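You operate a simulated robot arm through the tools that you are given. There is no shell and no other tool. Be economical: measure what you need, move in short steps, check, and stop when the job is done.

Carry out the task below with a simulated two-armed robot. There is one attempt and no reset: what you move stays moved.

TASK
Take the bath towel from the cover of the ironing board and hang it over the cord of the line.

Only the result counts: the job must be done as asked and must still hold three seconds after the hand-in. Knocking over, shifting, dropping, spilling or breaking anything else fails it. A push-on lid holds only when it is set on centred and level and pressed home; a screw cap is set on level and turned clockwise until tight. Flat cloth is picked up by pressing the open fingertips on it (5 to 10 N) and closing them slowly along it; thin cloth reads only 2 to 8 mm in the jaws.

THE ROBOT
Two 7-joint arms with two-finger parallel grippers on one trunk, on a base that drives. Base frame: it is fixed to the floor where the robot stands at the start and does not move with it; the origin is under the middle of the robot, x ahead of it, y to its left, z up. Units: cm, degrees, N and s.
The left shoulder is at the start at [7, 16.3, 134.5], the right one opposite. With the tool pointing down near the work surface each hand reaches from about 10 to 80 cm from the robot's upright axis, wherever it stands, measured 20 degrees to its own side. Payload 3.43 kg a hand.
The TCP of each hand is the grasp point between the finger pads, 3.4 cm short of the fingertips. In the tool frame z runs along the fingers and y along their closing line. Largest opening 12.8 cm; finger width 2.4, thickness 1.2; the body of the gripper, 4.8 by 13 cm, starts 9.6 cm behind the TCP.
Orientation is that of the tool frame in the base frame, as a unit quaternion [w, x, y, z]. With the fingers straight down and closing along the base's y, the tool's x points along the base's -x, its y along +y and its z along -z.

THE INTERFACE
- The arms move only by the tool nudge_tool. It takes "left_increments", "right_increments" or both (then of equal length, played together; a hand with none holds still); each is a list of rows, each a list of 3 entries, a list of its own where there are three numbers: the shift along the base's x, y, z in m, then the turn, a rotation vector about the base's x, y, z in degrees, then the finger opening in m, from 0 to 0.128. In form: [[[tx, ty, tz], [rx, ry, rz], jaw], ...]. A call has 1 to 10 rows; each row shifts and turns the commanded pose from where the row before left it. Each row takes 0.2 s and may step no farther than 5 cm and 8.6 degrees from the row before; otherwise, or with a gripper value out of range, the whole call is refused. Where a pose cannot be reached the arm comes as near as it can. A force on the tool above 40 N (or 10 N above the force at the start of the call, whichever is more), or a blocked arm, ends the call early, and 0.2 s more pass. Each finger travels about 15.3 cm/s and halts on what it meets, pressing with about 30 N; the grip force reading is that of the motor and also rises with nothing between the fingers. The clock runs only during rows and for 0.2 s after the last one: add rows that do not move to give the fingers time. It gives the time, the measured TCP pose, the force on the tool (base axes), the opening and the grip force at its end, in the units of the frame above (readings bear some noise), with the torque about the TCP (base axes, N m) and any sound that the robot's microphone picked up.
- Cameras (640 x 400 px; columns grow to the right, rows downward): "scene" is now at [14.4, -1.01, 159.49]; the picture's right is [-0.09, -1.00, 0.00], its down [-0.37, 0.03, -0.93] and it looks along [0.92, -0.08, -0.37] (base axes); focal length 214 px, centre (320, 200). "left" rides on the left gripper at [7.6, 1.1, -16] in its tool frame; the picture's right is [-0.15, 0.99, 0.00], its down [-0.88, -0.13, -0.46] and it looks along [-0.45, -0.07, 0.89] (tool axes); focal length 234 px, centre (320, 200). "right" rides on the right gripper at [7.6, -1.1, -16] in its tool frame; the picture's right is [0.15, 0.99, 0.00], its down [-0.88, 0.13, -0.46] and it looks along [-0.45, 0.07, 0.89] (tool axes); focal length 234 px, centre (320, 200). There is no depth. A picture from a camera that has moved, and an enlarged one, comes with that camera's place and axes in the base frame and with its lens.
- camera(camera): a new picture of that camera. No time passes.
- move_column(by): slides the trunk up (or, below 0, down) by that many cm; the arms and the scene camera ride with it, the base frame stays. It gives what a move gives, with no picture.
- drive_base(legs): drives the robot by 1 to 6 legs, each [ahead, left, turn to the left] in cm, cm and degrees, along the robot's own axes; the way and the turn of a leg run together, so that a leg with both is an arc; at most 150 cm and 180 degrees a leg. The arms and the cameras ride along, it lands a little off, and it stops where it bumps. It gives what a move gives.
- head_to(pan, tilt): turns the head with the scene camera to pan (to the left, within 86 degrees either way) and tilt (down, from -29 to 69), counted from straight ahead of the robot. It gives what a move gives.
- close_up(camera, box): a new picture of the part [left, top, right, bottom] of that camera's present view, enlarged. No time passes.
- sign_off(): hands the job in; it is judged then, once.

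Work in short steps. Places have to be worked out from the pictures, the camera data and where the tool is seen: move nearer, look again, correct. Check each grasp and each placing, and mend what went wrong. You have 120 turns and 100 pictures in all, those below and enlarged ones among them. Open the grippers and draw the arms clear of the work before you hand the job in, unless the task says otherwise; then end with one line.

The tools are called after "Call:" as a command line: name --argument value ..., lists and objects as JSON in quotes. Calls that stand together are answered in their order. nudge_tool: Moves the arms, as the interface text tells. Its arguments: {"type":"object","properties":{"left_increments":{"type":"array","items":{"type":"array"}},"right_increments":{"type":"array","items":{"type":"array"}}},"required":[]} The other tools are called the same way: move_column (by) slides the trunk up or down; drive_base (legs) drives the base; head_to (pan, tilt) turns the head that bears the scene camera; camera (camera) takes a picture; close_up (camera, box) takes an enlarged picture of a part of a camera's view; sign_off () hands the job in.

At the start:

```text
clock: 0.0
left_eef_pos: [49.66, 15.81, 150.96]
left_ee_rot: [0.0, -0.001, 1.0, -0.001]
left_wrist_force: [-0.6, -0.7, -0.4]
left_moment: [-0.04, 0.0, 0.02]
left_finger_gap: 12.82
left_gripper_force: 0.0
right_eef_pos: [33.35, -13.88, 161.4]
right_ee_rot: [0.0, 0.0, 1.0, 0.001]
right_wrist_force: [0.2, 0.3, -0.3]
right_moment: [0.02, -0.02, -0.03]
right_finger_gap: 12.79
right_gripper_force: 0.0
trunk travel left (down, up): [-82.5, 11.5]
robot x, y, heading: [-0.21, -0.08, 0.0]
head pan, tilt: [-5.2, 22.0]
```

scene: 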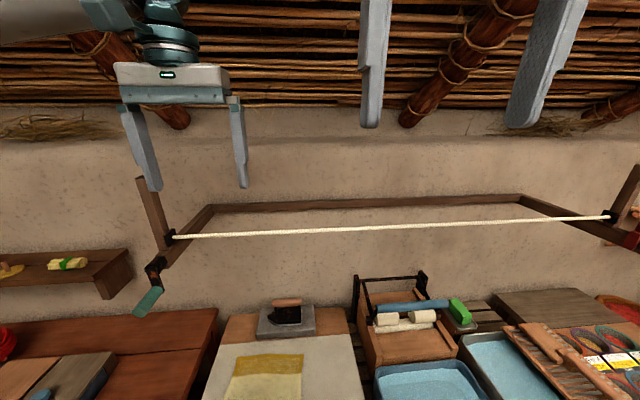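
right: 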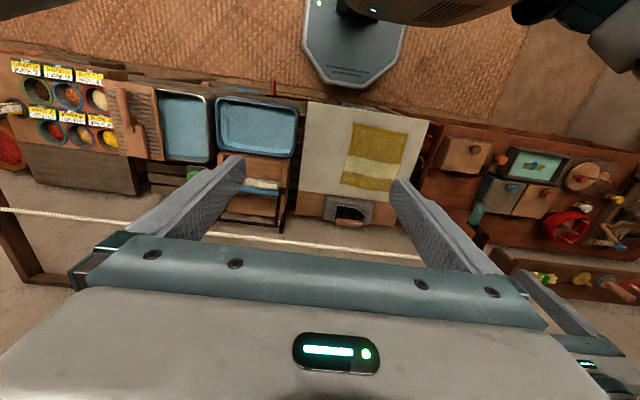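
left: 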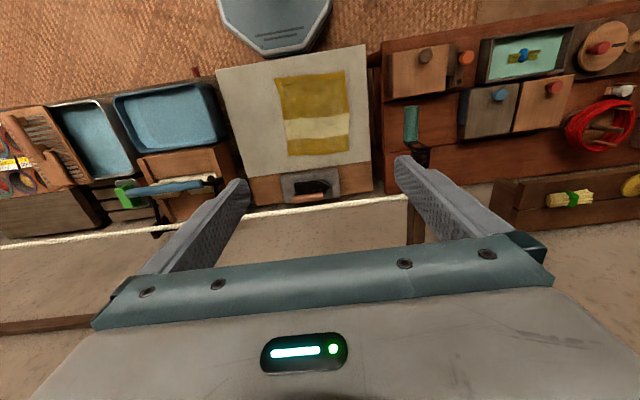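

I judge the towel lies at about x 39–67, y 1–25, z 78, with the cord at x≈61, z≈132. I'll tilt the head down for a better look.

Call:
head_to --pan 10 --tilt 50

Call:
camera --camera "scene"

Call:
close_up --camera "left" --box '[200, 30, 420, 220]'

```text
clock: 0.9
left_eef_pos: [49.73, 15.61, 150.85]
left_ee_rot: [0.0, 0.0, 1.0, -0.001]
left_wrist_force: [-0.6, 0.4, -0.2]
left_moment: [-0.02, 0.03, 0.03]
left_finger_gap: 12.8
left_gripper_force: 0.0
right_eef_pos: [33.26, -13.86, 161.5]
right_ee_rot: [0.001, -0.001, 1.0, 0.002]
right_wrist_force: [0.4, -0.1, 0.2]
right_moment: [0.0, 0.03, 0.02]
right_finger_gap: 12.8
right_gripper_force: 0.0
trunk travel left (down, up): [-82.5, 11.5]
robot x, y, heading: [0.21, -0.09, -0.0]
head pan, tilt: [10.0, 50.0]
```

```text
96 pictures are left
camera scene: at [12.75, 1.17, 155.26], right [0.17, -0.98, 0.0], down [-0.75, -0.13, -0.64], along [0.63, 0.11, -0.77], focal length 214 px, centre (320, 200)
```

scene: 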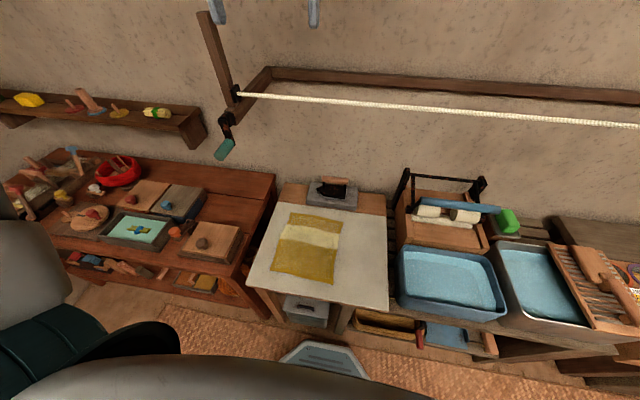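

```text
2.11 times, centred on (310, 125) of left
camera zoom: at [42.11, 16.68, 166.83], right [0.15, 0.99, 0.0], down [0.88, -0.13, 0.46], along [0.45, -0.07, -0.89], focal length 493 px, centre (341, 358)
```

zoom: 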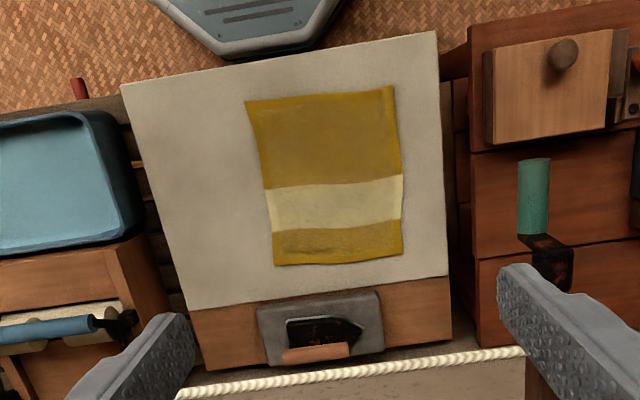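

The towel lies flat and the cord is above and slightly beyond it. I'll pinch it by its near edge with both hands, fingers closing along x, so first I yaw the hands (cameras outward) and draw the left hand back.

Call:
nudge_tool --left_increments '[[[-0.01, 0, 0], [0, 0, -8.5], 0.06], [[-0.01, 0, 0], [0, 0, -8.5], 0.06], [[-0.01, 0, 0], [0, 0, -8.5], 0.06], [[-0.01, 0, 0], [0, 0, -8.5], 0.06], [[-0.01, 0, 0], [0, 0, -8.5], 0.06], [[-0.01, 0, 0], [0, 0, -8.5], 0.06], [[-0.01, 0, 0], [0, 0, -8.5], 0.06], [[-0.01, 0, 0], [0, 0, -8.5], 0.06], [[-0.01, 0, 0], [0, 0, -8.5], 0.06], [[-0.01, 0, 0], [0, 0, -8.5], 0.06]]' --right_increments '[[[0.005, 0, -0.01], [0, 0, 8.5], 0.06], [[0.005, 0, -0.01], [0, 0, 8.5], 0.06], [[0.005, 0, -0.01], [0, 0, 8.5], 0.06], [[0.005, 0, -0.01], [0, 0, 8.5], 0.06], [[0.005, 0, -0.01], [0, 0, 8.5], 0.06], [[0.005, 0, -0.01], [0, 0, 8.5], 0.06], [[0.005, 0, -0.01], [0, 0, 8.5], 0.06], [[0.005, 0, -0.01], [0, 0, 8.5], 0.06], [[0.005, 0, -0.01], [0, 0, 8.5], 0.06], [[0.005, 0, -0.01], [0, 0, 8.5], 0.06]]'

```text
clock: 3.1
left_eef_pos: [38.55, 14.77, 149.93]
left_ee_rot: [0.002, 0.675, 0.738, -0.001]
left_wrist_force: [0.1, -0.1, 0.1]
left_moment: [0.07, 0.0, 0.03]
left_finger_gap: 6.0
left_gripper_force: 0.0
left hand out of reach, approached as far as the arm can: row 10
right_eef_pos: [38.11, -13.65, 151.28]
right_ee_rot: [0.0, -0.675, 0.737, 0.001]
right_wrist_force: [-0.2, -0.4, -0.1]
right_moment: [0.01, 0.02, 0.04]
right_finger_gap: 6.02
right_gripper_force: 0.0
right hand out of reach, approached as far as the arm can: row 10
trunk travel left (down, up): [-82.5, 11.5]
robot x, y, heading: [0.56, 0.21, 0.3]
head pan, tilt: [10.0, 50.0]
```

Yaw is done to about 85°. Now I centre the robot on the towel's y (≈13).

Call:
drive_base --legs '[[0, 13, 0]]'

Call:
camera --camera "scene"

Call:
camera --camera "left"

Call:
camera --camera "right"

```text
clock: 4.4
left_eef_pos: [38.46, 27.32, 150.02]
left_ee_rot: [0.0, 0.675, 0.738, 0.0]
left_wrist_force: [-0.2, -0.8, 0.3]
left_moment: [0.01, -0.03, 0.01]
left_finger_gap: 6.0
left_gripper_force: 0.1
right_eef_pos: [38.1, -1.16, 151.26]
right_ee_rot: [0.003, -0.674, 0.739, 0.003]
right_wrist_force: [0.2, -0.5, 0.0]
right_moment: [0.04, 0.01, -0.02]
right_finger_gap: 6.0
right_gripper_force: 0.1
trunk travel left (down, up): [-82.5, 11.5]
robot x, y, heading: [-0.23, 12.74, -0.2]
head pan, tilt: [10.0, 50.0]
```

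```text
94 pictures are left
camera scene: at [12.77, 13.79, 155.26], right [0.17, -0.99, 0.0], down [-0.75, -0.13, -0.64], along [0.63, 0.11, -0.77], focal length 214 px, centre (320, 200)
```

scene: 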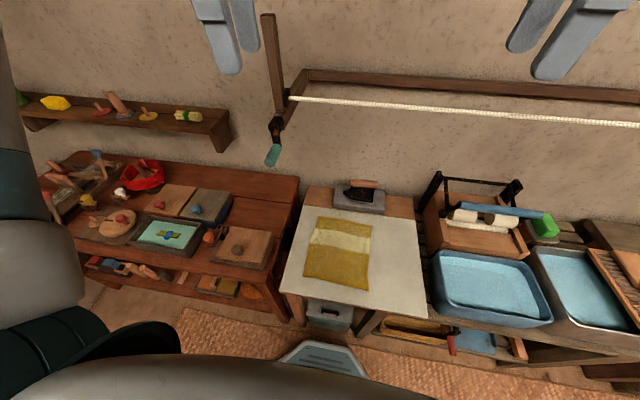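

```text
93 pictures are left
camera left: at [38.88, 34.86, 165.84], right [1.0, -0.06, 0.0], down [-0.05, -0.89, 0.46], along [-0.03, -0.45, -0.89], focal length 234 px, centre (320, 200)
```

left: 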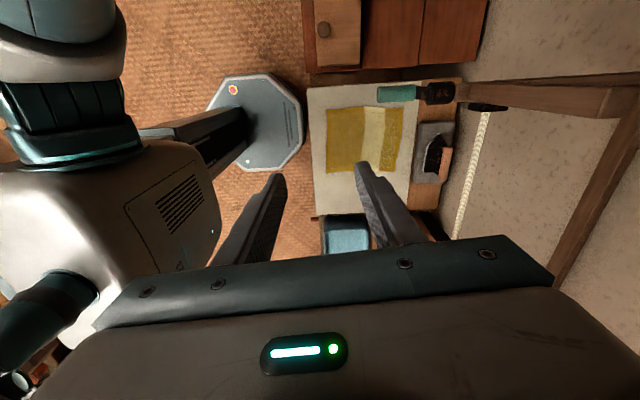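

```text
92 pictures are left
camera right: at [38.49, -8.78, 167.17], right [-1.0, -0.05, 0.0], down [-0.05, 0.89, 0.46], along [-0.03, 0.46, -0.89], focal length 234 px, centre (320, 200)
```

right: 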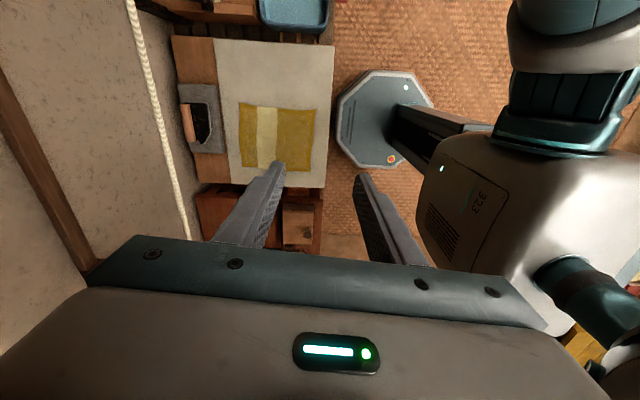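

Triangulating, the towel's near edge is at x≈39.5, spanning y≈1…25, with the board surface at z≈72–78. I bring both hands down to above the near edge.

Call:
nudge_tool --left_increments '[[[0.005, -0.0068, -0.045], [0, 0, 0], 0.05], [[0.005, -0.0068, -0.045], [0, 0, 0], 0.05], [[0.005, -0.0068, -0.045], [0, 0, 0], 0.05], [[0.005, -0.0068, -0.045], [0, 0, 0], 0.05], [[0.005, -0.0068, -0.045], [0, 0, 0], 0.05], [[0.005, -0.0068, -0.045], [0, 0, 0], 0.05], [[0.005, -0.0068, -0.045], [0, 0, 0], 0.05], [[0.005, -0.0068, -0.045], [0, 0, 0], 0.05], [[0.005, -0.0068, -0.045], [0, 0, 0], 0.05], [[0.005, -0.0068, -0.045], [0, 0, 0], 0.05]]' --right_increments '[[[0.005, 0.0066, -0.045], [0, 0, 0], 0.05], [[0.005, 0.0066, -0.045], [0, 0, 0], 0.05], [[0.005, 0.0066, -0.045], [0, 0, 0], 0.05], [[0.005, 0.0066, -0.045], [0, 0, 0], 0.05], [[0.005, 0.0066, -0.045], [0, 0, 0], 0.05], [[0.005, 0.0066, -0.045], [0, 0, 0], 0.05], [[0.005, 0.0066, -0.045], [0, 0, 0], 0.05], [[0.005, 0.0066, -0.045], [0, 0, 0], 0.05], [[0.005, 0.0066, -0.045], [0, 0, 0], 0.05], [[0.005, 0.0066, -0.045], [0, 0, 0], 0.05]]'

Call:
camera --camera "left"

Call:
camera --camera "right"

Call:
camera --camera "scene"

```text
clock: 6.6
left_eef_pos: [42.88, 20.85, 105.18]
left_ee_rot: [0.002, 0.674, 0.739, 0.001]
left_wrist_force: [-0.2, 0.8, 0.1]
left_moment: [0.0, 0.01, 0.01]
left_finger_gap: 5.0
left_gripper_force: 0.0
right_eef_pos: [42.49, 5.81, 106.46]
right_ee_rot: [0.002, -0.674, 0.738, -0.001]
right_wrist_force: [0.0, 1.2, 0.0]
right_moment: [0.03, -0.04, -0.02]
right_finger_gap: 4.98
right_gripper_force: 0.0
trunk travel left (down, up): [-82.5, 11.5]
robot x, y, heading: [0.14, 12.97, -0.1]
head pan, tilt: [10.0, 50.0]
```

```text
91 pictures are left
camera left: at [43.28, 28.34, 121.04], right [1.0, -0.06, 0.0], down [-0.05, -0.89, 0.46], along [-0.02, -0.46, -0.89], focal length 234 px, centre (320, 200)
```

left: 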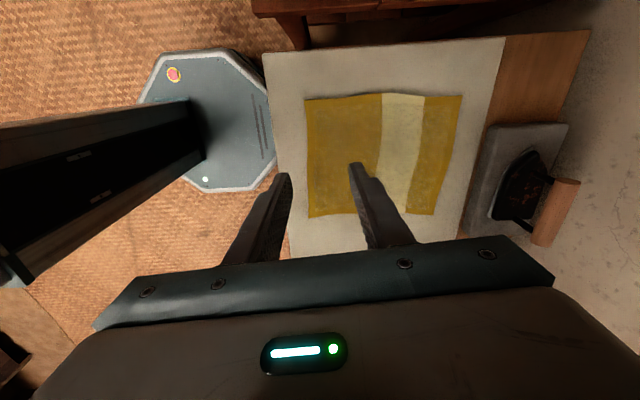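

```text
90 pictures are left
camera right: at [42.91, -1.87, 122.36], right [-1.0, -0.06, 0.0], down [-0.05, 0.89, 0.46], along [-0.02, 0.46, -0.89], focal length 234 px, centre (320, 200)
```

right: 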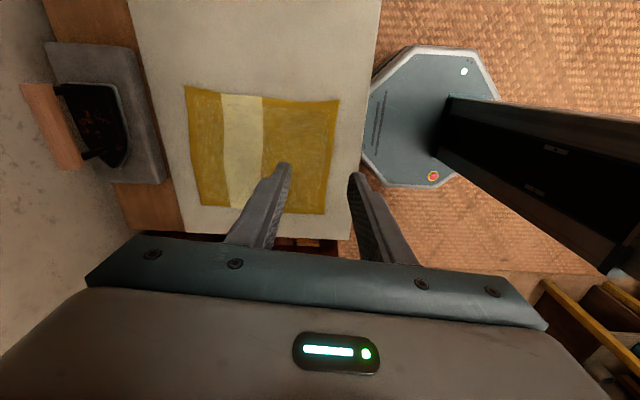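

```text
89 pictures are left
camera scene: at [12.09, 14.06, 155.34], right [0.17, -0.98, 0.0], down [-0.75, -0.13, -0.65], along [0.64, 0.11, -0.76], focal length 214 px, centre (320, 200)
```

scene: 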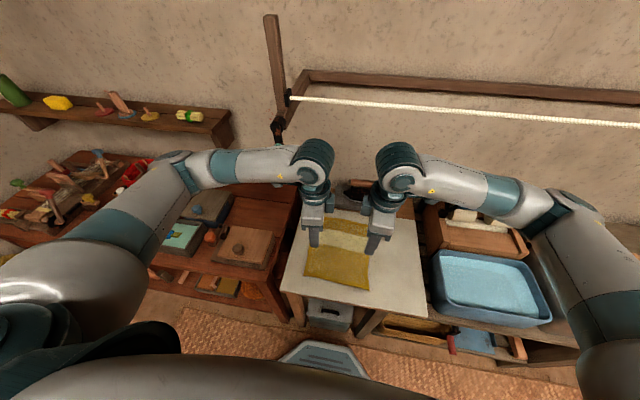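

Surface height works out to ≈75.8 and the near edge to x≈40. I shift both hands 2 cm further in and descend to about 2 cm above the cloth.

Call:
nudge_tool --left_increments '[[[0.0033, 0.001, -0.039], [0, 0, 0], 0.05], [[0.0033, 0.001, -0.039], [0, 0, 0], 0.05], [[0.0033, 0.001, -0.039], [0, 0, 0], 0.05], [[0.0033, 0.001, -0.039], [0, 0, 0], 0.05], [[0.0033, 0.001, -0.039], [0, 0, 0], 0.05], [[0.0033, 0.001, -0.039], [0, 0, 0], 0.05], [[0, 0, 0], [0, 0, 0], 0.05]]' --right_increments '[[[0.0033, -0.001, -0.041], [0, 0, 0], 0.05], [[0.0033, -0.001, -0.041], [0, 0, 0], 0.05], [[0.0033, -0.001, -0.041], [0, 0, 0], 0.05], [[0.0033, -0.001, -0.041], [0, 0, 0], 0.05], [[0.0033, -0.001, -0.041], [0, 0, 0], 0.05], [[0.0033, -0.001, -0.041], [0, 0, 0], 0.05], [[0, 0, 0], [0, 0, 0], 0.05]]'

Call:
camera --camera "left"

Call:
camera --camera "right"

```text
clock: 8.2
left_eef_pos: [45.32, 21.47, 81.42]
left_ee_rot: [0.001, 0.675, 0.738, -0.001]
left_wrist_force: [0.6, 0.1, -0.7]
left_moment: [0.0, -0.02, 0.02]
left_finger_gap: 5.01
left_gripper_force: 0.0
right_eef_pos: [44.92, 5.22, 81.81]
right_ee_rot: [0.0, -0.674, 0.739, 0.002]
right_wrist_force: [-0.4, 0.6, 0.5]
right_moment: [-0.05, 0.04, 0.01]
right_finger_gap: 5.0
right_gripper_force: 0.1
trunk travel left (down, up): [-82.5, 11.5]
robot x, y, heading: [-0.24, 12.91, -0.2]
head pan, tilt: [10.0, 50.0]
```

```text
88 pictures are left
camera left: at [45.82, 29.0, 97.29], right [1.0, -0.06, 0.0], down [-0.05, -0.89, 0.46], along [-0.03, -0.46, -0.89], focal length 234 px, centre (320, 200)
```

left: 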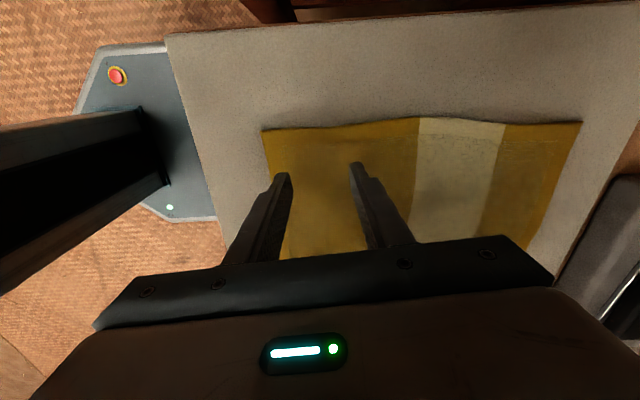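

```text
87 pictures are left
camera right: at [45.37, -2.48, 97.6], right [-1.0, -0.05, 0.0], down [-0.05, 0.89, 0.46], along [-0.03, 0.46, -0.89], focal length 234 px, centre (320, 200)
```

right: 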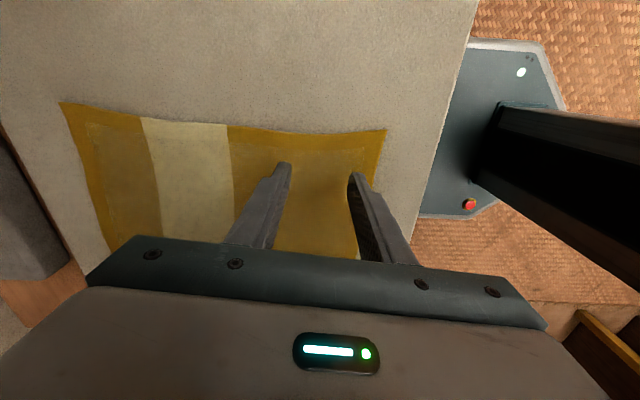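

Both hands sit just inside the near edge. I lower slowly toward contact.

Call:
nudge_tool --left_increments '[[[0, 0, -0.004], [0, 0, 0], 0.05], [[0, 0, -0.004], [0, 0, 0], 0.05], [[0, 0, -0.004], [0, 0, 0], 0.05], [[0, 0, -0.004], [0, 0, 0], 0.05], [[0, 0, -0.003], [0, 0, 0], 0.05], [[0, 0, 0], [0, 0, 0], 0.05]]' --right_increments '[[[0, 0, -0.004], [0, 0, 0], 0.05], [[0, 0, -0.004], [0, 0, 0], 0.05], [[0, 0, -0.004], [0, 0, 0], 0.05], [[0, 0, -0.004], [0, 0, 0], 0.05], [[0, 0, -0.004], [0, 0, 0], 0.05], [[0, 0, 0], [0, 0, 0], 0.05]]'

```text
clock: 9.6
left_eef_pos: [45.49, 21.39, 79.61]
left_ee_rot: [0.0, 0.674, 0.738, -0.001]
left_wrist_force: [1.3, 0.7, 11.2]
left_moment: [0.01, 0.03, -0.01]
left_finger_gap: 4.99
left_gripper_force: 0.1
right_eef_pos: [44.93, 5.22, 79.83]
right_ee_rot: [0.001, -0.674, 0.739, 0.002]
right_wrist_force: [0.6, 0.1, 4.0]
right_moment: [-0.04, -0.02, -0.01]
right_finger_gap: 5.0
right_gripper_force: 0.1
trunk travel left (down, up): [-82.5, 11.5]
robot x, y, heading: [-0.18, 12.96, -0.2]
head pan, tilt: [10.0, 50.0]
```

Contact on both: 11 N left and 4 N right. I even them out slightly and close slowly.

Call:
nudge_tool --left_increments '[[[0, 0, 0.0005], [0, 0, 0], 0.05], [[0, 0, 0], [0, 0, 0], 0.045], [[0, 0, 0], [0, 0, 0], 0.04], [[0, 0, 0], [0, 0, 0], 0.035], [[0, 0, 0], [0, 0, 0], 0.03], [[0, 0, 0], [0, 0, 0], 0.025], [[0, 0, 0], [0, 0, 0], 0.02], [[0, 0, 0], [0, 0, 0], 0.015], [[0, 0, 0], [0, 0, 0], 0.01], [[0, 0, 0], [0, 0, 0], 0.005]]' --right_increments '[[[0, 0, -0.001], [0, 0, 0], 0.05], [[0, 0, 0], [0, 0, 0], 0.045], [[0, 0, 0], [0, 0, 0], 0.04], [[0, 0, 0], [0, 0, 0], 0.035], [[0, 0, 0], [0, 0, 0], 0.03], [[0, 0, 0], [0, 0, 0], 0.025], [[0, 0, 0], [0, 0, 0], 0.02], [[0, 0, 0], [0, 0, 0], 0.015], [[0, 0, 0], [0, 0, 0], 0.01], [[0, 0, 0], [0, 0, 0], 0.005]]'

Call:
nudge_tool --left_increments '[[[0, 0, 0], [0, 0, 0], 0.0], [[0, 0, 0], [0, 0, 0], 0.0], [[0, 0, 0], [0, 0, 0], 0.0]]' --right_increments '[[[0, 0, 0], [0, 0, 0], 0.0], [[0, 0, 0], [0, 0, 0], 0.0], [[0, 0, 0], [0, 0, 0], 0.0]]'

Call:
camera --camera "left"

Call:
camera --camera "right"

```text
clock: 11.8
left_eef_pos: [45.38, 21.41, 79.79]
left_ee_rot: [0.001, 0.675, 0.738, -0.001]
left_wrist_force: [-0.1, -2.6, 7.8]
left_moment: [-0.06, 0.04, 0.01]
left_finger_gap: 0.71
left_gripper_force: 1.9
right_eef_pos: [44.96, 5.22, 79.84]
right_ee_rot: [0.001, -0.674, 0.739, 0.001]
right_wrist_force: [0.9, 1.5, 13.0]
right_moment: [0.02, -0.02, -0.03]
right_finger_gap: 0.52
right_gripper_force: 24.2
trunk travel left (down, up): [-82.5, 11.5]
robot x, y, heading: [-0.27, 13.02, -0.3]
head pan, tilt: [10.0, 50.0]
```

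```text
clock: 12.6
left_eef_pos: [45.38, 21.49, 79.67]
left_ee_rot: [0.001, 0.674, 0.738, -0.001]
left_wrist_force: [-1.1, -2.0, 8.3]
left_moment: [-0.1, 0.02, 0.01]
left_finger_gap: 0.44
left_gripper_force: 29.9
right_eef_pos: [44.93, 5.24, 79.76]
right_ee_rot: [0.001, -0.674, 0.739, 0.002]
right_wrist_force: [1.0, 2.5, 12.9]
right_moment: [0.07, -0.05, -0.05]
right_finger_gap: 0.51
right_gripper_force: 29.9
trunk travel left (down, up): [-82.5, 11.5]
robot x, y, heading: [0.09, 12.68, -0.1]
head pan, tilt: [10.0, 50.0]
```

```text
86 pictures are left
camera left: at [45.74, 28.99, 95.6], right [1.0, -0.06, 0.0], down [-0.05, -0.89, 0.46], along [-0.03, -0.46, -0.89], focal length 234 px, centre (320, 200)
```

left: 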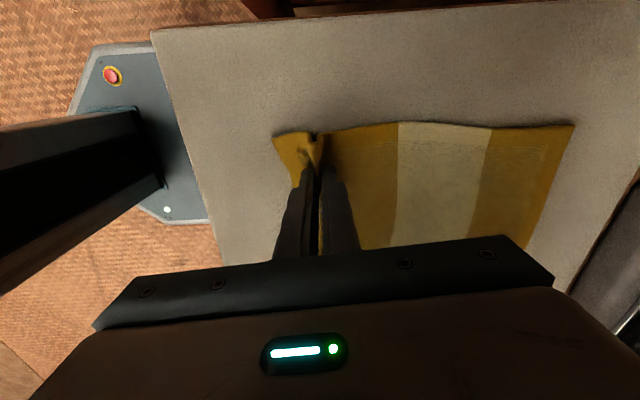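

```text
85 pictures are left
camera right: at [45.32, -2.4, 95.63], right [-1.0, -0.05, 0.0], down [-0.05, 0.89, 0.46], along [-0.02, 0.46, -0.89], focal length 234 px, centre (320, 200)
```

right: 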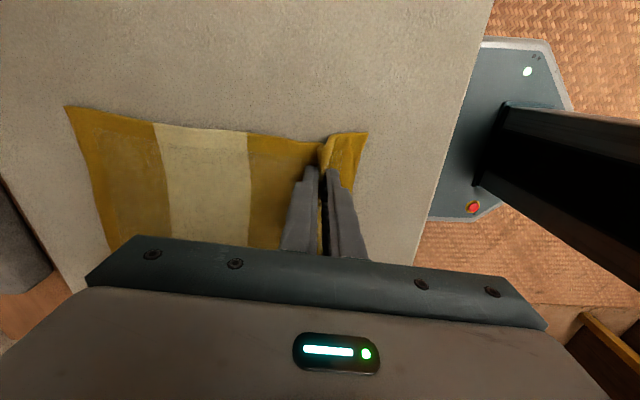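

Both hands hold folds of 4–5 mm. I lift straight up and check.

Call:
nudge_tool --left_increments '[[[0, 0, 0.02], [0, 0, 0], 0.0], [[0, 0, 0.04], [0, 0, 0], 0.0], [[0, 0, 0.04], [0, 0, 0], 0.0], [[0, 0, 0.04], [0, 0, 0], 0.0], [[0, 0, 0.04], [0, 0, 0], 0.0], [[0, 0, 0.04], [0, 0, 0], 0.0], [[0, 0, 0.04], [0, 0, 0], 0.0], [[0, 0, 0.04], [0, 0, 0], 0.0], [[0, 0, 0.04], [0, 0, 0], 0.0], [[0, 0, 0.04], [0, 0, 0], 0.0]]' --right_increments '[[[0, 0, 0.02], [0, 0, 0], 0.0], [[0, 0, 0.04], [0, 0, 0], 0.0], [[0, 0, 0.04], [0, 0, 0], 0.0], [[0, 0, 0.04], [0, 0, 0], 0.0], [[0, 0, 0.04], [0, 0, 0], 0.0], [[0, 0, 0.04], [0, 0, 0], 0.0], [[0, 0, 0.04], [0, 0, 0], 0.0], [[0, 0, 0.04], [0, 0, 0], 0.0], [[0, 0, 0.04], [0, 0, 0], 0.0], [[0, 0, 0.04], [0, 0, 0], 0.0]]'

Call:
head_to --pan 0 --tilt 35

Call:
camera --camera "scene"

Call:
camera --camera "right"

```text
clock: 14.0
left_eef_pos: [39.2, 21.45, 94.31]
left_ee_rot: [-0.063, 0.675, 0.733, -0.057]
left_wrist_force: [11.6, -23.1, 13.6]
left_moment: [-0.78, -0.15, 0.22]
left_finger_gap: 0.45
left_gripper_force: 29.8
right_eef_pos: [44.32, 5.93, 100.47]
right_ee_rot: [0.0, -0.679, 0.734, 0.011]
right_wrist_force: [-10.3, 21.5, -10.6]
right_moment: [0.49, 0.3, 0.18]
right_finger_gap: 0.49
right_gripper_force: 29.8
trunk travel left (down, up): [-82.5, 11.5]
robot x, y, heading: [0.24, 12.97, 0.1]
head pan, tilt: [10.0, 50.0]
stopped in row 6 (left hand): the force on the tool passed its limit at 42 N (the readings are from after the stop); the commanded pose is now the measured one
```

```text
clock: 14.8
left_eef_pos: [39.17, 21.3, 94.49]
left_ee_rot: [-0.062, 0.675, 0.733, -0.052]
left_wrist_force: [11.5, -25.5, 10.3]
left_moment: [-0.86, -0.28, 0.22]
left_finger_gap: 0.45
left_gripper_force: 29.7
right_eef_pos: [44.33, 5.4, 100.66]
right_ee_rot: [0.002, -0.676, 0.737, 0.009]
right_wrist_force: [-10.6, 24.1, -10.6]
right_moment: [0.59, 0.36, 0.2]
right_finger_gap: 0.49
right_gripper_force: 29.9
trunk travel left (down, up): [-82.5, 11.5]
robot x, y, heading: [-0.12, 12.69, 0.1]
head pan, tilt: [0.0, 35.0]
```

```text
84 pictures are left
camera scene: at [13.64, 12.73, 157.47], right [0.0, -1.0, 0.0], down [-0.57, 0.0, -0.82], along [0.82, 0.0, -0.57], focal length 214 px, centre (320, 200)
```

scene: 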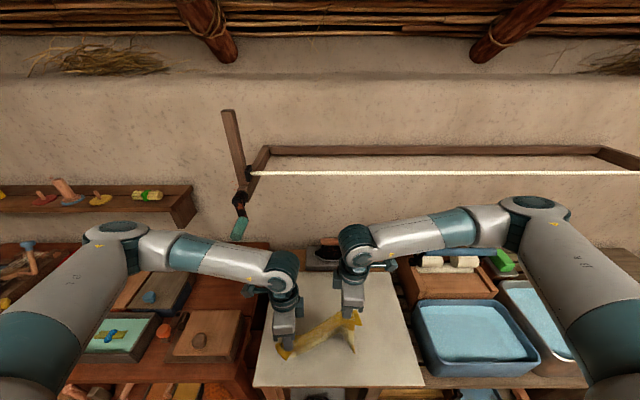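

```text
83 pictures are left
camera right: at [44.9, -2.42, 116.29], right [-1.0, -0.06, 0.01], down [-0.05, 0.88, 0.47], along [-0.04, 0.47, -0.88], focal length 234 px, centre (320, 200)
```

right: 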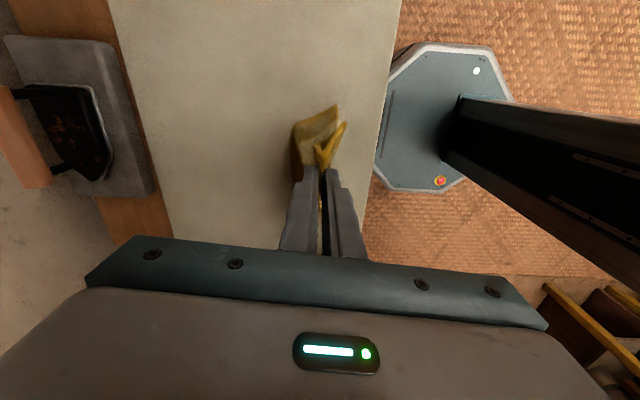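

The left hand lagged behind (tilted about 9° about y and 6 cm low and near), tensioning the towel; the grips hold. I gently bring the left hand back to match the right.

Call:
nudge_tool --left_increments '[[[0.01, -0.003, 0.01], [0, -1.9, 0], 0.0], [[0.01, -0.003, 0.01], [0, -1.9, 0], 0.0], [[0.01, -0.003, 0.01], [0, -1.9, 0], 0.0], [[0.01, 0, 0.01], [0, -1.9, 0], 0.0], [[0.01, 0, 0.01], [0, -1.9, 0], 0.0], [[0, 0, 0.01], [0, 0, 0], 0.0]]'

Call:
camera --camera "scene"

```text
clock: 16.2
left_eef_pos: [43.31, 20.23, 101.59]
left_ee_rot: [0.007, 0.678, 0.735, 0.009]
left_wrist_force: [0.4, -1.2, -0.5]
left_moment: [-0.03, 0.09, 0.0]
left_finger_gap: 0.45
left_gripper_force: 29.8
right_eef_pos: [43.43, 5.25, 101.28]
right_ee_rot: [0.005, -0.675, 0.737, 0.002]
right_wrist_force: [0.0, -0.1, 0.0]
right_moment: [-0.01, 0.06, 0.02]
right_finger_gap: 0.48
right_gripper_force: 29.6
trunk travel left (down, up): [-82.5, 11.5]
robot x, y, heading: [0.04, 12.74, -0.3]
head pan, tilt: [0.0, 35.0]
```

```text
82 pictures are left
camera scene: at [12.08, 12.71, 157.91], right [0.0, -1.0, 0.0], down [-0.56, 0.0, -0.83], along [0.83, 0.0, -0.56], focal length 214 px, centre (320, 200)
```

scene: 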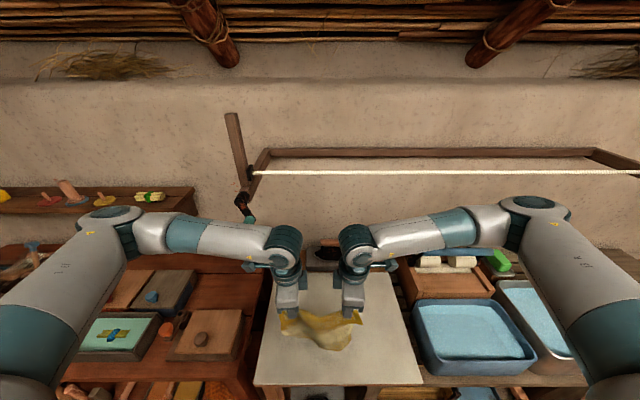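

The left wrist may have been touching the crank of the line. I look closely there.

Call:
close_up --camera "scene" --box '[200, 100, 360, 300]'

Call:
camera --camera "left"

```text
2.00 times, centred on (280, 200) of scene
camera zoom: at [12.08, 12.71, 157.91], right [0.0, -1.0, 0.0], down [-0.56, 0.0, -0.83], along [0.83, 0.0, -0.56], focal length 429 px, centre (400, 200)
```

zoom: 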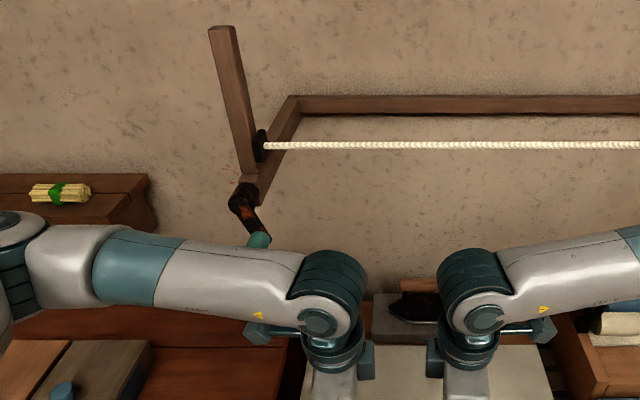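

```text
80 pictures are left
camera left: at [43.45, 27.69, 117.45], right [1.0, -0.07, 0.02], down [-0.07, -0.89, 0.45], along [-0.01, -0.45, -0.89], focal length 234 px, centre (320, 200)
```

left: 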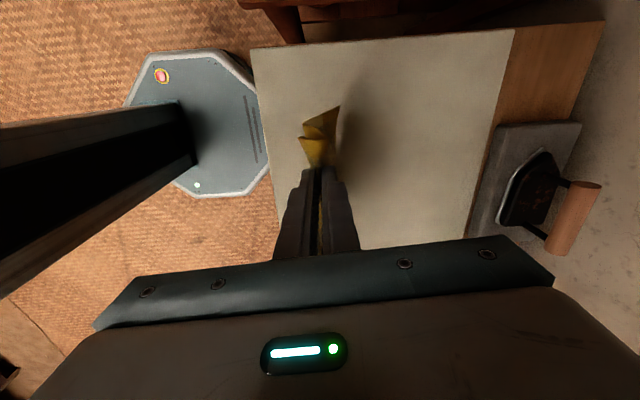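

The crank handle sticks out toward the robot right at the left forearm. I back the whole robot away 25 cm before raising the arms.

Call:
drive_base --legs '[[-25, 0, 0]]'

Call:
camera --camera "scene"

```text
clock: 18.0
left_eef_pos: [19.56, 20.47, 100.19]
left_ee_rot: [-0.003, 0.677, 0.736, 0.003]
left_wrist_force: [0.0, 0.3, -0.6]
left_moment: [0.0, 0.06, -0.02]
left_finger_gap: 0.45
left_gripper_force: 30.4
right_eef_pos: [19.7, 5.31, 100.28]
right_ee_rot: [0.0, -0.676, 0.737, 0.007]
right_wrist_force: [-0.2, 0.3, 1.1]
right_moment: [0.0, -0.01, 0.03]
right_finger_gap: 0.46
right_gripper_force: 30.5
trunk travel left (down, up): [-82.5, 11.5]
robot x, y, heading: [-24.69, 13.12, -0.3]
head pan, tilt: [0.0, 35.0]
```

```text
79 pictures are left
camera scene: at [-10.77, 12.72, 157.41], right [0.0, -1.0, 0.0], down [-0.57, 0.0, -0.82], along [0.82, 0.0, -0.57], focal length 214 px, centre (320, 200)
```

scene: 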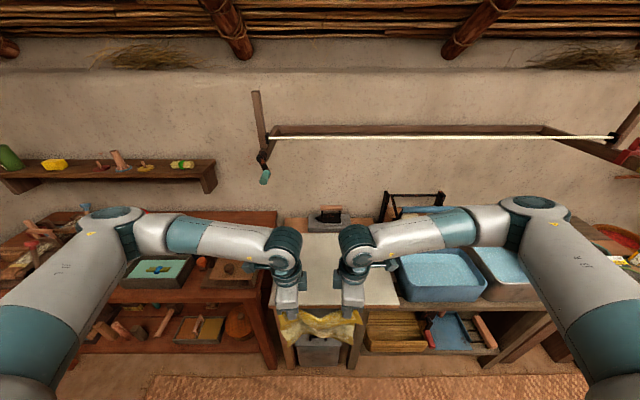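

Call:
close_up --camera "scene" --box '[230, 80, 390, 190]'

Call:
close_up --camera "scene" --box '[220, 180, 420, 380]'

```text
3.64 times, centred on (310, 135) of scene
camera zoom: at [-10.77, 12.72, 157.41], right [0.0, -1.0, 0.0], down [-0.57, 0.0, -0.82], along [0.82, 0.0, -0.57], focal length 780 px, centre (356, 436)
```

zoom: 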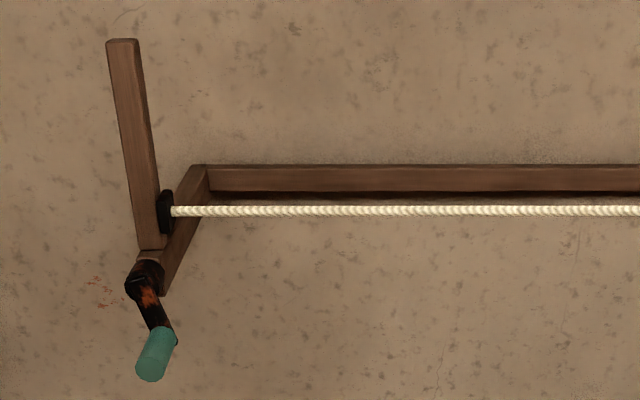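

```text
2.00 times, centred on (320, 280) of scene
camera zoom: at [-10.77, 12.72, 157.41], right [0.0, -1.0, 0.0], down [-0.57, 0.0, -0.82], along [0.82, 0.0, -0.57], focal length 429 px, centre (320, 40)
```

zoom: 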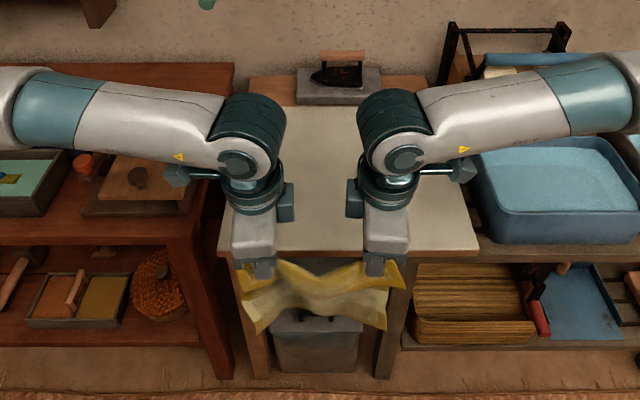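

The crank is free and the towel hangs from both hands. I'll hang it farther right along the cord, clear of the crank: drive right, raise the trunk, then raise the arms.

Call:
drive_base --legs '[[0, -38, 0]]'

Call:
move_column --by 11.3

Call:
nudge_tool --left_increments '[[[0, 0, 0.02], [0, 0, 0], 0.0], [[0, 0.001, 0.03], [0, -2, 0], 0.0], [[0.005, 0.001, 0.03], [0, -2, 0], 0.0], [[0.005, 0.001, 0.03], [0, -2, 0], 0.0], [[0.005, 0.001, 0.03], [0, -2, 0], 0.0], [[0.005, 0.001, 0.03], [0, -2, 0], 0.0], [[0.005, 0, 0.03], [0, -2, 0], 0.0], [[0.005, 0, 0.03], [0, -2, 0], 0.0], [[0.005, 0, 0.03], [0, -2, 0], 0.0], [[0, 0, 0], [0, 0, 0], 0.0]]' --right_increments '[[[0, 0, 0.02], [0, 0, 0], 0.0], [[0, 0, 0.03], [0, -2, 0], 0.0], [[0.005, 0, 0.03], [0, -2, 0], 0.0], [[0.005, 0, 0.03], [0, -2, 0], 0.0], [[0.005, 0, 0.03], [0, -2, 0], 0.0], [[0.005, 0, 0.03], [0, -2, 0], 0.0], [[0.005, 0, 0.03], [0, -2, 0], 0.0], [[0.005, 0, 0.03], [0, -2, 0], 0.0], [[0.005, 0, 0.03], [0, -2, 0], 0.0], [[0, 0, 0], [0, 0, 0], 0.0]]'

Call:
camera --camera "scene"

```text
clock: 20.4
left_eef_pos: [19.34, -17.36, 100.34]
left_ee_rot: [-0.003, 0.677, 0.736, 0.003]
left_wrist_force: [-0.1, -0.7, 0.6]
left_moment: [0.0, 0.1, 0.02]
left_finger_gap: 0.48
left_gripper_force: 30.3
right_eef_pos: [19.51, -32.58, 100.3]
right_ee_rot: [0.0, -0.676, 0.737, 0.007]
right_wrist_force: [0.1, -0.3, 0.0]
right_moment: [-0.05, 0.0, 0.01]
right_finger_gap: 0.48
right_gripper_force: 30.0
trunk travel left (down, up): [-82.5, 11.5]
robot x, y, heading: [-25.34, -24.91, -0.4]
head pan, tilt: [0.0, 35.0]
```

```text
clock: 21.8
left_eef_pos: [19.33, -17.49, 111.64]
left_ee_rot: [-0.004, 0.678, 0.735, 0.003]
left_wrist_force: [0.2, 0.1, 0.2]
left_moment: [0.0, 0.08, 0.01]
left_finger_gap: 0.42
left_gripper_force: 29.6
right_eef_pos: [19.56, -32.53, 111.62]
right_ee_rot: [0.0, -0.676, 0.737, 0.008]
right_wrist_force: [-0.8, -0.1, 1.0]
right_moment: [0.04, 0.02, 0.01]
right_finger_gap: 0.46
right_gripper_force: 29.4
trunk travel left (down, up): [-93.8, 0.2]
robot x, y, heading: [-24.96, -24.89, -0.2]
head pan, tilt: [0.0, 35.0]
```

```text
clock: 24.0
left_eef_pos: [22.84, -17.0, 137.61]
left_ee_rot: [0.098, 0.67, 0.729, 0.098]
left_wrist_force: [0.4, 0.2, -0.6]
left_moment: [-0.02, 0.08, 0.02]
left_finger_gap: 0.45
left_gripper_force: 30.4
right_eef_pos: [23.11, -32.48, 137.81]
right_ee_rot: [0.104, -0.67, 0.73, -0.087]
right_wrist_force: [-0.4, -0.5, -0.2]
right_moment: [0.0, 0.11, -0.01]
right_finger_gap: 0.48
right_gripper_force: 29.9
trunk travel left (down, up): [-93.8, 0.2]
robot x, y, heading: [-25.1, -25.05, -0.5]
head pan, tilt: [0.0, 35.0]
```

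```text
76 pictures are left
camera scene: at [-11.0, -25.19, 168.72], right [0.0, -1.0, 0.0], down [-0.57, 0.0, -0.82], along [0.82, 0.0, -0.57], focal length 214 px, centre (320, 200)
```

scene: 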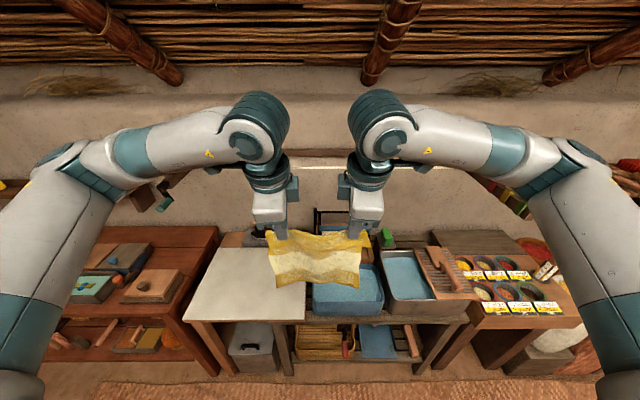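

The towel hangs well. I continue raising and reaching forward, tilting the tools further.

Call:
nudge_tool --left_increments '[[[0.012, 0, 0.027], [0, -2.4, 0], 0.0], [[0.012, 0, 0.027], [0, -2.4, 0], 0.0], [[0.012, 0, 0.027], [0, -2.4, 0], 0.0], [[0.012, 0, 0.027], [0, -2.4, 0], 0.0], [[0.012, 0, 0.027], [0, -2.4, 0], 0.0], [[0.012, 0, 0.027], [0, -2.4, 0], 0.0], [[0.012, 0, 0.027], [0, -2.4, 0], 0.0], [[0.012, 0, 0.027], [0, -2.4, 0], 0.0], [[0.012, 0, 0.027], [0, -2.4, 0], 0.0], [[0.012, 0, 0.027], [0, -2.4, 0], 0.0]]' --right_increments '[[[0.012, 0, 0.027], [0, -2.4, 0], 0.0], [[0.012, 0, 0.027], [0, -2.4, 0], 0.0], [[0.012, 0, 0.027], [0, -2.4, 0], 0.0], [[0.012, 0, 0.027], [0, -2.4, 0], 0.0], [[0.012, 0, 0.027], [0, -2.4, 0], 0.0], [[0.012, 0, 0.027], [0, -2.4, 0], 0.0], [[0.012, 0, 0.027], [0, -2.4, 0], 0.0], [[0.012, 0, 0.027], [0, -2.4, 0], 0.0], [[0.012, 0, 0.027], [0, -2.4, 0], 0.0], [[0.012, 0, 0.027], [0, -2.4, 0], 0.0]]'

Call:
camera --camera "scene"

```text
clock: 25.8
left_eef_pos: [28.17, -19.03, 150.44]
left_ee_rot: [0.185, 0.651, 0.715, 0.176]
left_wrist_force: [0.3, 4.0, -0.3]
left_moment: [-0.55, 0.12, -0.34]
left_finger_gap: 0.44
left_gripper_force: 30.0
left hand out of reach, approached as far as the arm can: row 4, 5, 6, 7, 8
right_eef_pos: [27.67, -28.49, 152.21]
right_ee_rot: [0.189, -0.653, 0.714, -0.166]
right_wrist_force: [-0.7, -4.8, 0.1]
right_moment: [0.45, 0.1, 0.31]
right_finger_gap: 0.48
right_gripper_force: 30.0
right hand out of reach, approached as far as the arm can: row 4, 5, 6, 7, 8
trunk travel left (down, up): [-93.8, 0.2]
robot x, y, heading: [-25.32, -24.82, -0.2]
head pan, tilt: [0.0, 35.0]
stopped in row 8 (right hand): the force on the tool passed its limit at 42 N (the readings are from after the stop); the commanded pose is now the measured one
```

```text
75 pictures are left
camera scene: at [-10.95, -25.08, 168.72], right [0.0, -1.0, 0.0], down [-0.57, 0.0, -0.82], along [0.82, 0.0, -0.57], focal length 214 px, centre (320, 200)
```

scene: 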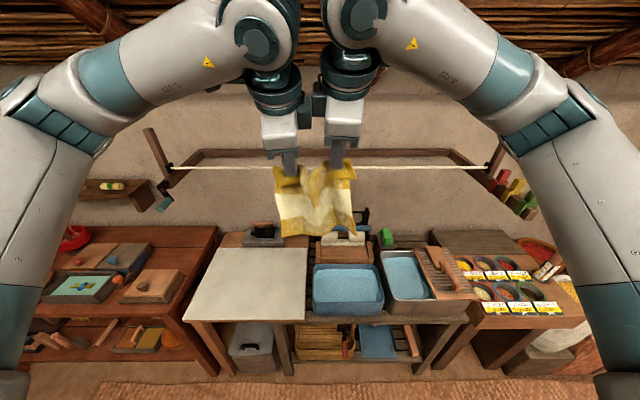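

The hands hit a joint limit and drifted together at this yaw. I separate them, and untwist the yaw by about 30° each to regain reach.

Call:
nudge_tool --left_increments '[[[-0.003, 0.008, -0.008], [0, 1, 3], 0.0], [[-0.003, 0.008, -0.008], [0, 1, 3], 0.0], [[0, 0.008, -0.008], [0, 1, 3], 0.0], [[0, 0.008, -0.008], [0, 1, 3], 0.0], [[0, 0, 0], [0, 0, 3], 0.0], [[0, 0, 0], [0, 0, 3], 0.0], [[0, 0, 0], [0, 0, 3], 0.0], [[0, 0, 0], [0, 0, 3], 0.0], [[0, 0, 0], [0, 0, 3], 0.0], [[0, 0, 0], [0, 0, 3], 0.0]]' --right_increments '[[[-0.003, -0.008, -0.008], [0, 1, -3], 0.0], [[-0.003, -0.008, -0.008], [0, 1, -3], 0.0], [[0, -0.008, -0.012], [0, 1, -3], 0.0], [[0, -0.008, -0.016], [0, 1, -3], 0.0], [[0, 0, 0], [0, 0, -3], 0.0], [[0, 0, 0], [0, 0, -3], 0.0], [[0, 0, 0], [0, 0, -3], 0.0], [[0, 0, 0], [0, 0, -3], 0.0], [[0, 0, 0], [0, 0, -3], 0.0], [[0, 0, 0], [0, 0, -3], 0.0]]'

Call:
camera --camera "scene"

```text
clock: 28.1
left_eef_pos: [27.87, -15.41, 147.72]
left_ee_rot: [0.119, 0.442, 0.871, 0.179]
left_wrist_force: [0.4, -28.6, 1.7]
left_moment: [-0.75, -0.03, -0.55]
left_finger_gap: 0.47
left_gripper_force: 30.0
right_eef_pos: [27.46, -32.55, 148.29]
right_ee_rot: [0.126, -0.442, 0.872, -0.169]
right_wrist_force: [0.5, 29.5, -0.8]
right_moment: [0.78, 0.01, 0.53]
right_finger_gap: 0.47
right_gripper_force: 30.0
trunk travel left (down, up): [-93.8, 0.2]
robot x, y, heading: [-25.05, -24.58, -0.2]
head pan, tilt: [0.0, 35.0]
stopped in row 10 (left hand): the force on the tool passed its limit at 42 N (the readings are from after the stop); the commanded pose is now the measured one
```

```text
74 pictures are left
camera scene: at [-11.04, -25.22, 168.73], right [0.0, -1.0, 0.0], down [-0.57, 0.0, -0.82], along [0.82, 0.0, -0.57], focal length 214 px, centre (320, 200)
```

scene: 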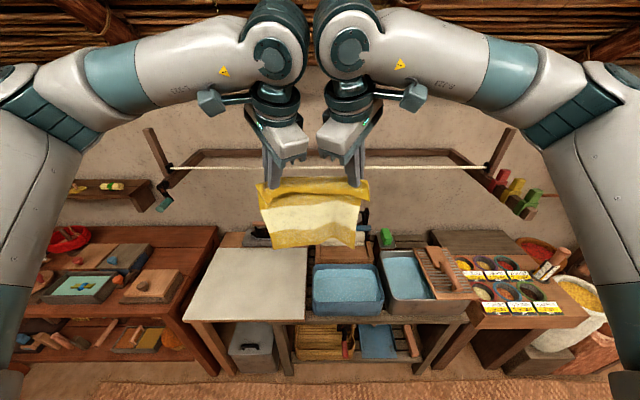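

Towel is now taut (29 N) and the wrists lean inward. I ease the hands together slightly and tip the tools so the wrists separate.

Call:
nudge_tool --left_increments '[[[0, -0.004, 0], [-1, 0, 0], 0.0], [[0, -0.004, 0], [-2.5, 0, 0], 0.0], [[0, -0.002, 0], [-2.5, 0, 0], 0.0], [[0, 0, 0], [-2.5, 0, 0], 0.0], [[0, 0, 0], [-2.5, 0, 0], 0.0], [[0, 0, 0], [-2.5, 0, 0], 0.0], [[0, 0, 0], [-2.5, 0, 0], 0.0], [[0, 0, 0], [0, 0, 0], 0.0]]' --right_increments '[[[0, 0.004, 0], [1, 0, 0], 0.0], [[0, 0.004, 0], [2.5, 0, 0], 0.0], [[0, 0.002, 0], [2.5, 0, 0], 0.0], [[0, 0, 0], [2.5, 0, 0], 0.0], [[0, 0, 0], [2.5, 0, 0], 0.0], [[0, 0, 0], [2.5, 0, 0], 0.0], [[0, 0, 0], [2.5, 0, 0], 0.0], [[0, 0, 0], [0, 0, 0], 0.0]]'

Call:
camera --camera "scene"

```text
clock: 29.9
left_eef_pos: [27.82, -16.41, 147.64]
left_ee_rot: [0.177, 0.421, 0.888, 0.059]
left_wrist_force: [0.9, -0.3, -1.0]
left_moment: [0.06, -0.06, -0.04]
left_finger_gap: 0.45
left_gripper_force: 29.6
right_eef_pos: [27.39, -31.39, 148.26]
right_ee_rot: [0.183, -0.42, 0.887, -0.051]
right_wrist_force: [0.2, 0.7, -0.6]
right_moment: [-0.04, -0.03, 0.0]
right_finger_gap: 0.44
right_gripper_force: 29.4
trunk travel left (down, up): [-93.8, 0.2]
robot x, y, heading: [-24.59, -25.08, -0.2]
head pan, tilt: [0.0, 35.0]
```

```text
73 pictures are left
camera scene: at [-11.05, -25.21, 168.73], right [0.0, -1.0, 0.0], down [-0.57, 0.0, -0.82], along [0.82, 0.0, -0.57], focal length 214 px, centre (320, 200)
```

scene: 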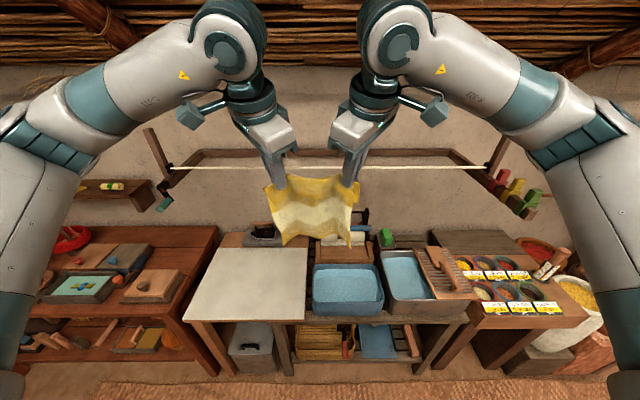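

Good posture, no tension. I raise and extend in small steps.

Call:
nudge_tool --left_increments '[[[0.01, 0, 0.015], [0, -1, 0], 0.0], [[0.01, 0, 0.015], [0, -1, 0], 0.0], [[0.01, 0, 0.015], [0, -1, 0], 0.0], [[0.01, 0, 0.015], [0, -1, 0], 0.0], [[0.01, 0, 0.015], [0, -1, 0], 0.0], [[0.01, 0, 0.015], [0, -1, 0], 0.0]]' --right_increments '[[[0.01, 0, 0.015], [0, -1, 0], 0.0], [[0.01, 0, 0.015], [0, -1, 0], 0.0], [[0.01, 0, 0.015], [0, -1, 0], 0.0], [[0.01, 0, 0.015], [0, -1, 0], 0.0], [[0.01, 0, 0.015], [0, -1, 0], 0.0], [[0.01, 0, 0.01], [0, -1, 0], 0.0]]'

```text
clock: 31.3
left_eef_pos: [33.83, -16.51, 156.55]
left_ee_rot: [0.224, 0.417, 0.877, 0.082]
left_wrist_force: [-0.2, -0.2, -0.2]
left_moment: [-0.02, 0.02, -0.06]
left_finger_gap: 0.45
left_gripper_force: 30.4
right_eef_pos: [33.45, -31.61, 156.74]
right_ee_rot: [0.23, -0.417, 0.876, -0.073]
right_wrist_force: [0.4, 0.5, -0.7]
right_moment: [-0.01, 0.02, 0.05]
right_finger_gap: 0.47
right_gripper_force: 30.0
trunk travel left (down, up): [-93.8, 0.2]
robot x, y, heading: [-24.73, -24.81, -0.2]
head pan, tilt: [0.0, 35.0]
```

Call:
nudge_tool --left_increments '[[[0.01, 0, 0.015], [0, -1, 0], 0.0], [[0.01, 0, 0.015], [0, -1, 0], 0.0], [[0.01, 0, 0.015], [0, -1, 0], 0.0], [[0.01, 0, 0.015], [0, -1, 0], 0.0], [[0.01, 0, 0.015], [0, -1, 0], 0.0], [[0.01, 0, 0.015], [0, -1, 0], 0.0]]' --right_increments '[[[0.01, 0, 0.015], [0, -1, 0], 0.0], [[0.01, 0, 0.015], [0, -1, 0], 0.0], [[0.01, 0, 0.015], [0, -1, 0], 0.0], [[0.01, 0, 0.015], [0, -1, 0], 0.0], [[0.01, 0, 0.015], [0, -1, 0], 0.0], [[0.01, 0, 0.015], [0, -1, 0], 0.0]]'

Call:
head_to --pan 0 --tilt 15

Call:
camera --camera "scene"

Call:
camera --camera "left"

```text
clock: 32.7
left_eef_pos: [39.86, -16.34, 165.47]
left_ee_rot: [0.268, 0.413, 0.864, 0.104]
left_wrist_force: [-0.5, 0.0, -0.4]
left_moment: [0.0, 0.07, -0.02]
left_finger_gap: 0.46
left_gripper_force: 30.2
right_eef_pos: [39.47, -31.48, 165.73]
right_ee_rot: [0.276, -0.413, 0.863, -0.094]
right_wrist_force: [-0.5, -0.7, 0.5]
right_moment: [0.02, 0.1, 0.03]
right_finger_gap: 0.49
right_gripper_force: 30.2
trunk travel left (down, up): [-93.8, 0.2]
robot x, y, heading: [-25.16, -25.02, -0.2]
head pan, tilt: [0.0, 35.0]
```

```text
clock: 33.5
left_eef_pos: [39.79, -16.37, 165.61]
left_ee_rot: [0.269, 0.412, 0.865, 0.103]
left_wrist_force: [0.4, -0.3, -0.9]
left_moment: [-0.04, 0.08, -0.03]
left_finger_gap: 0.45
left_gripper_force: 30.3
right_eef_pos: [39.48, -31.58, 165.77]
right_ee_rot: [0.274, -0.413, 0.863, -0.095]
right_wrist_force: [-0.5, -0.4, -1.1]
right_moment: [0.04, 0.07, 0.04]
right_finger_gap: 0.47
right_gripper_force: 29.6
trunk travel left (down, up): [-93.8, 0.2]
robot x, y, heading: [-24.86, -25.28, -0.4]
head pan, tilt: [0.0, 15.0]
```

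```text
72 pictures are left
camera scene: at [-10.5, -25.21, 171.92], right [0.0, -1.0, 0.0], down [-0.26, 0.0, -0.97], along [0.97, 0.0, -0.26], focal length 214 px, centre (320, 200)
```

scene: 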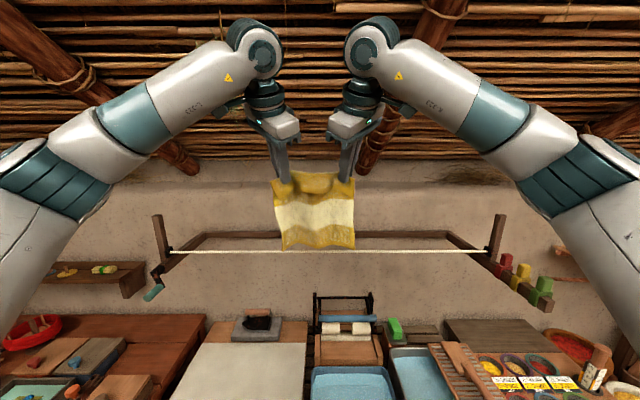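

```text
71 pictures are left
camera left: at [27.82, -9.26, 176.35], right [0.73, 0.52, 0.45], down [0.12, -0.74, 0.66], along [0.68, -0.43, -0.6], focal length 234 px, centre (320, 200)
```

left: 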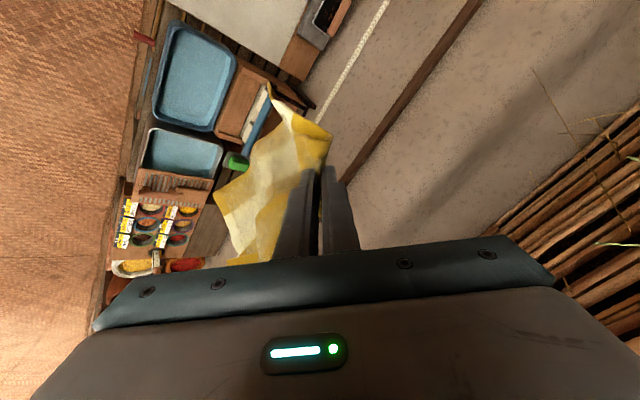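

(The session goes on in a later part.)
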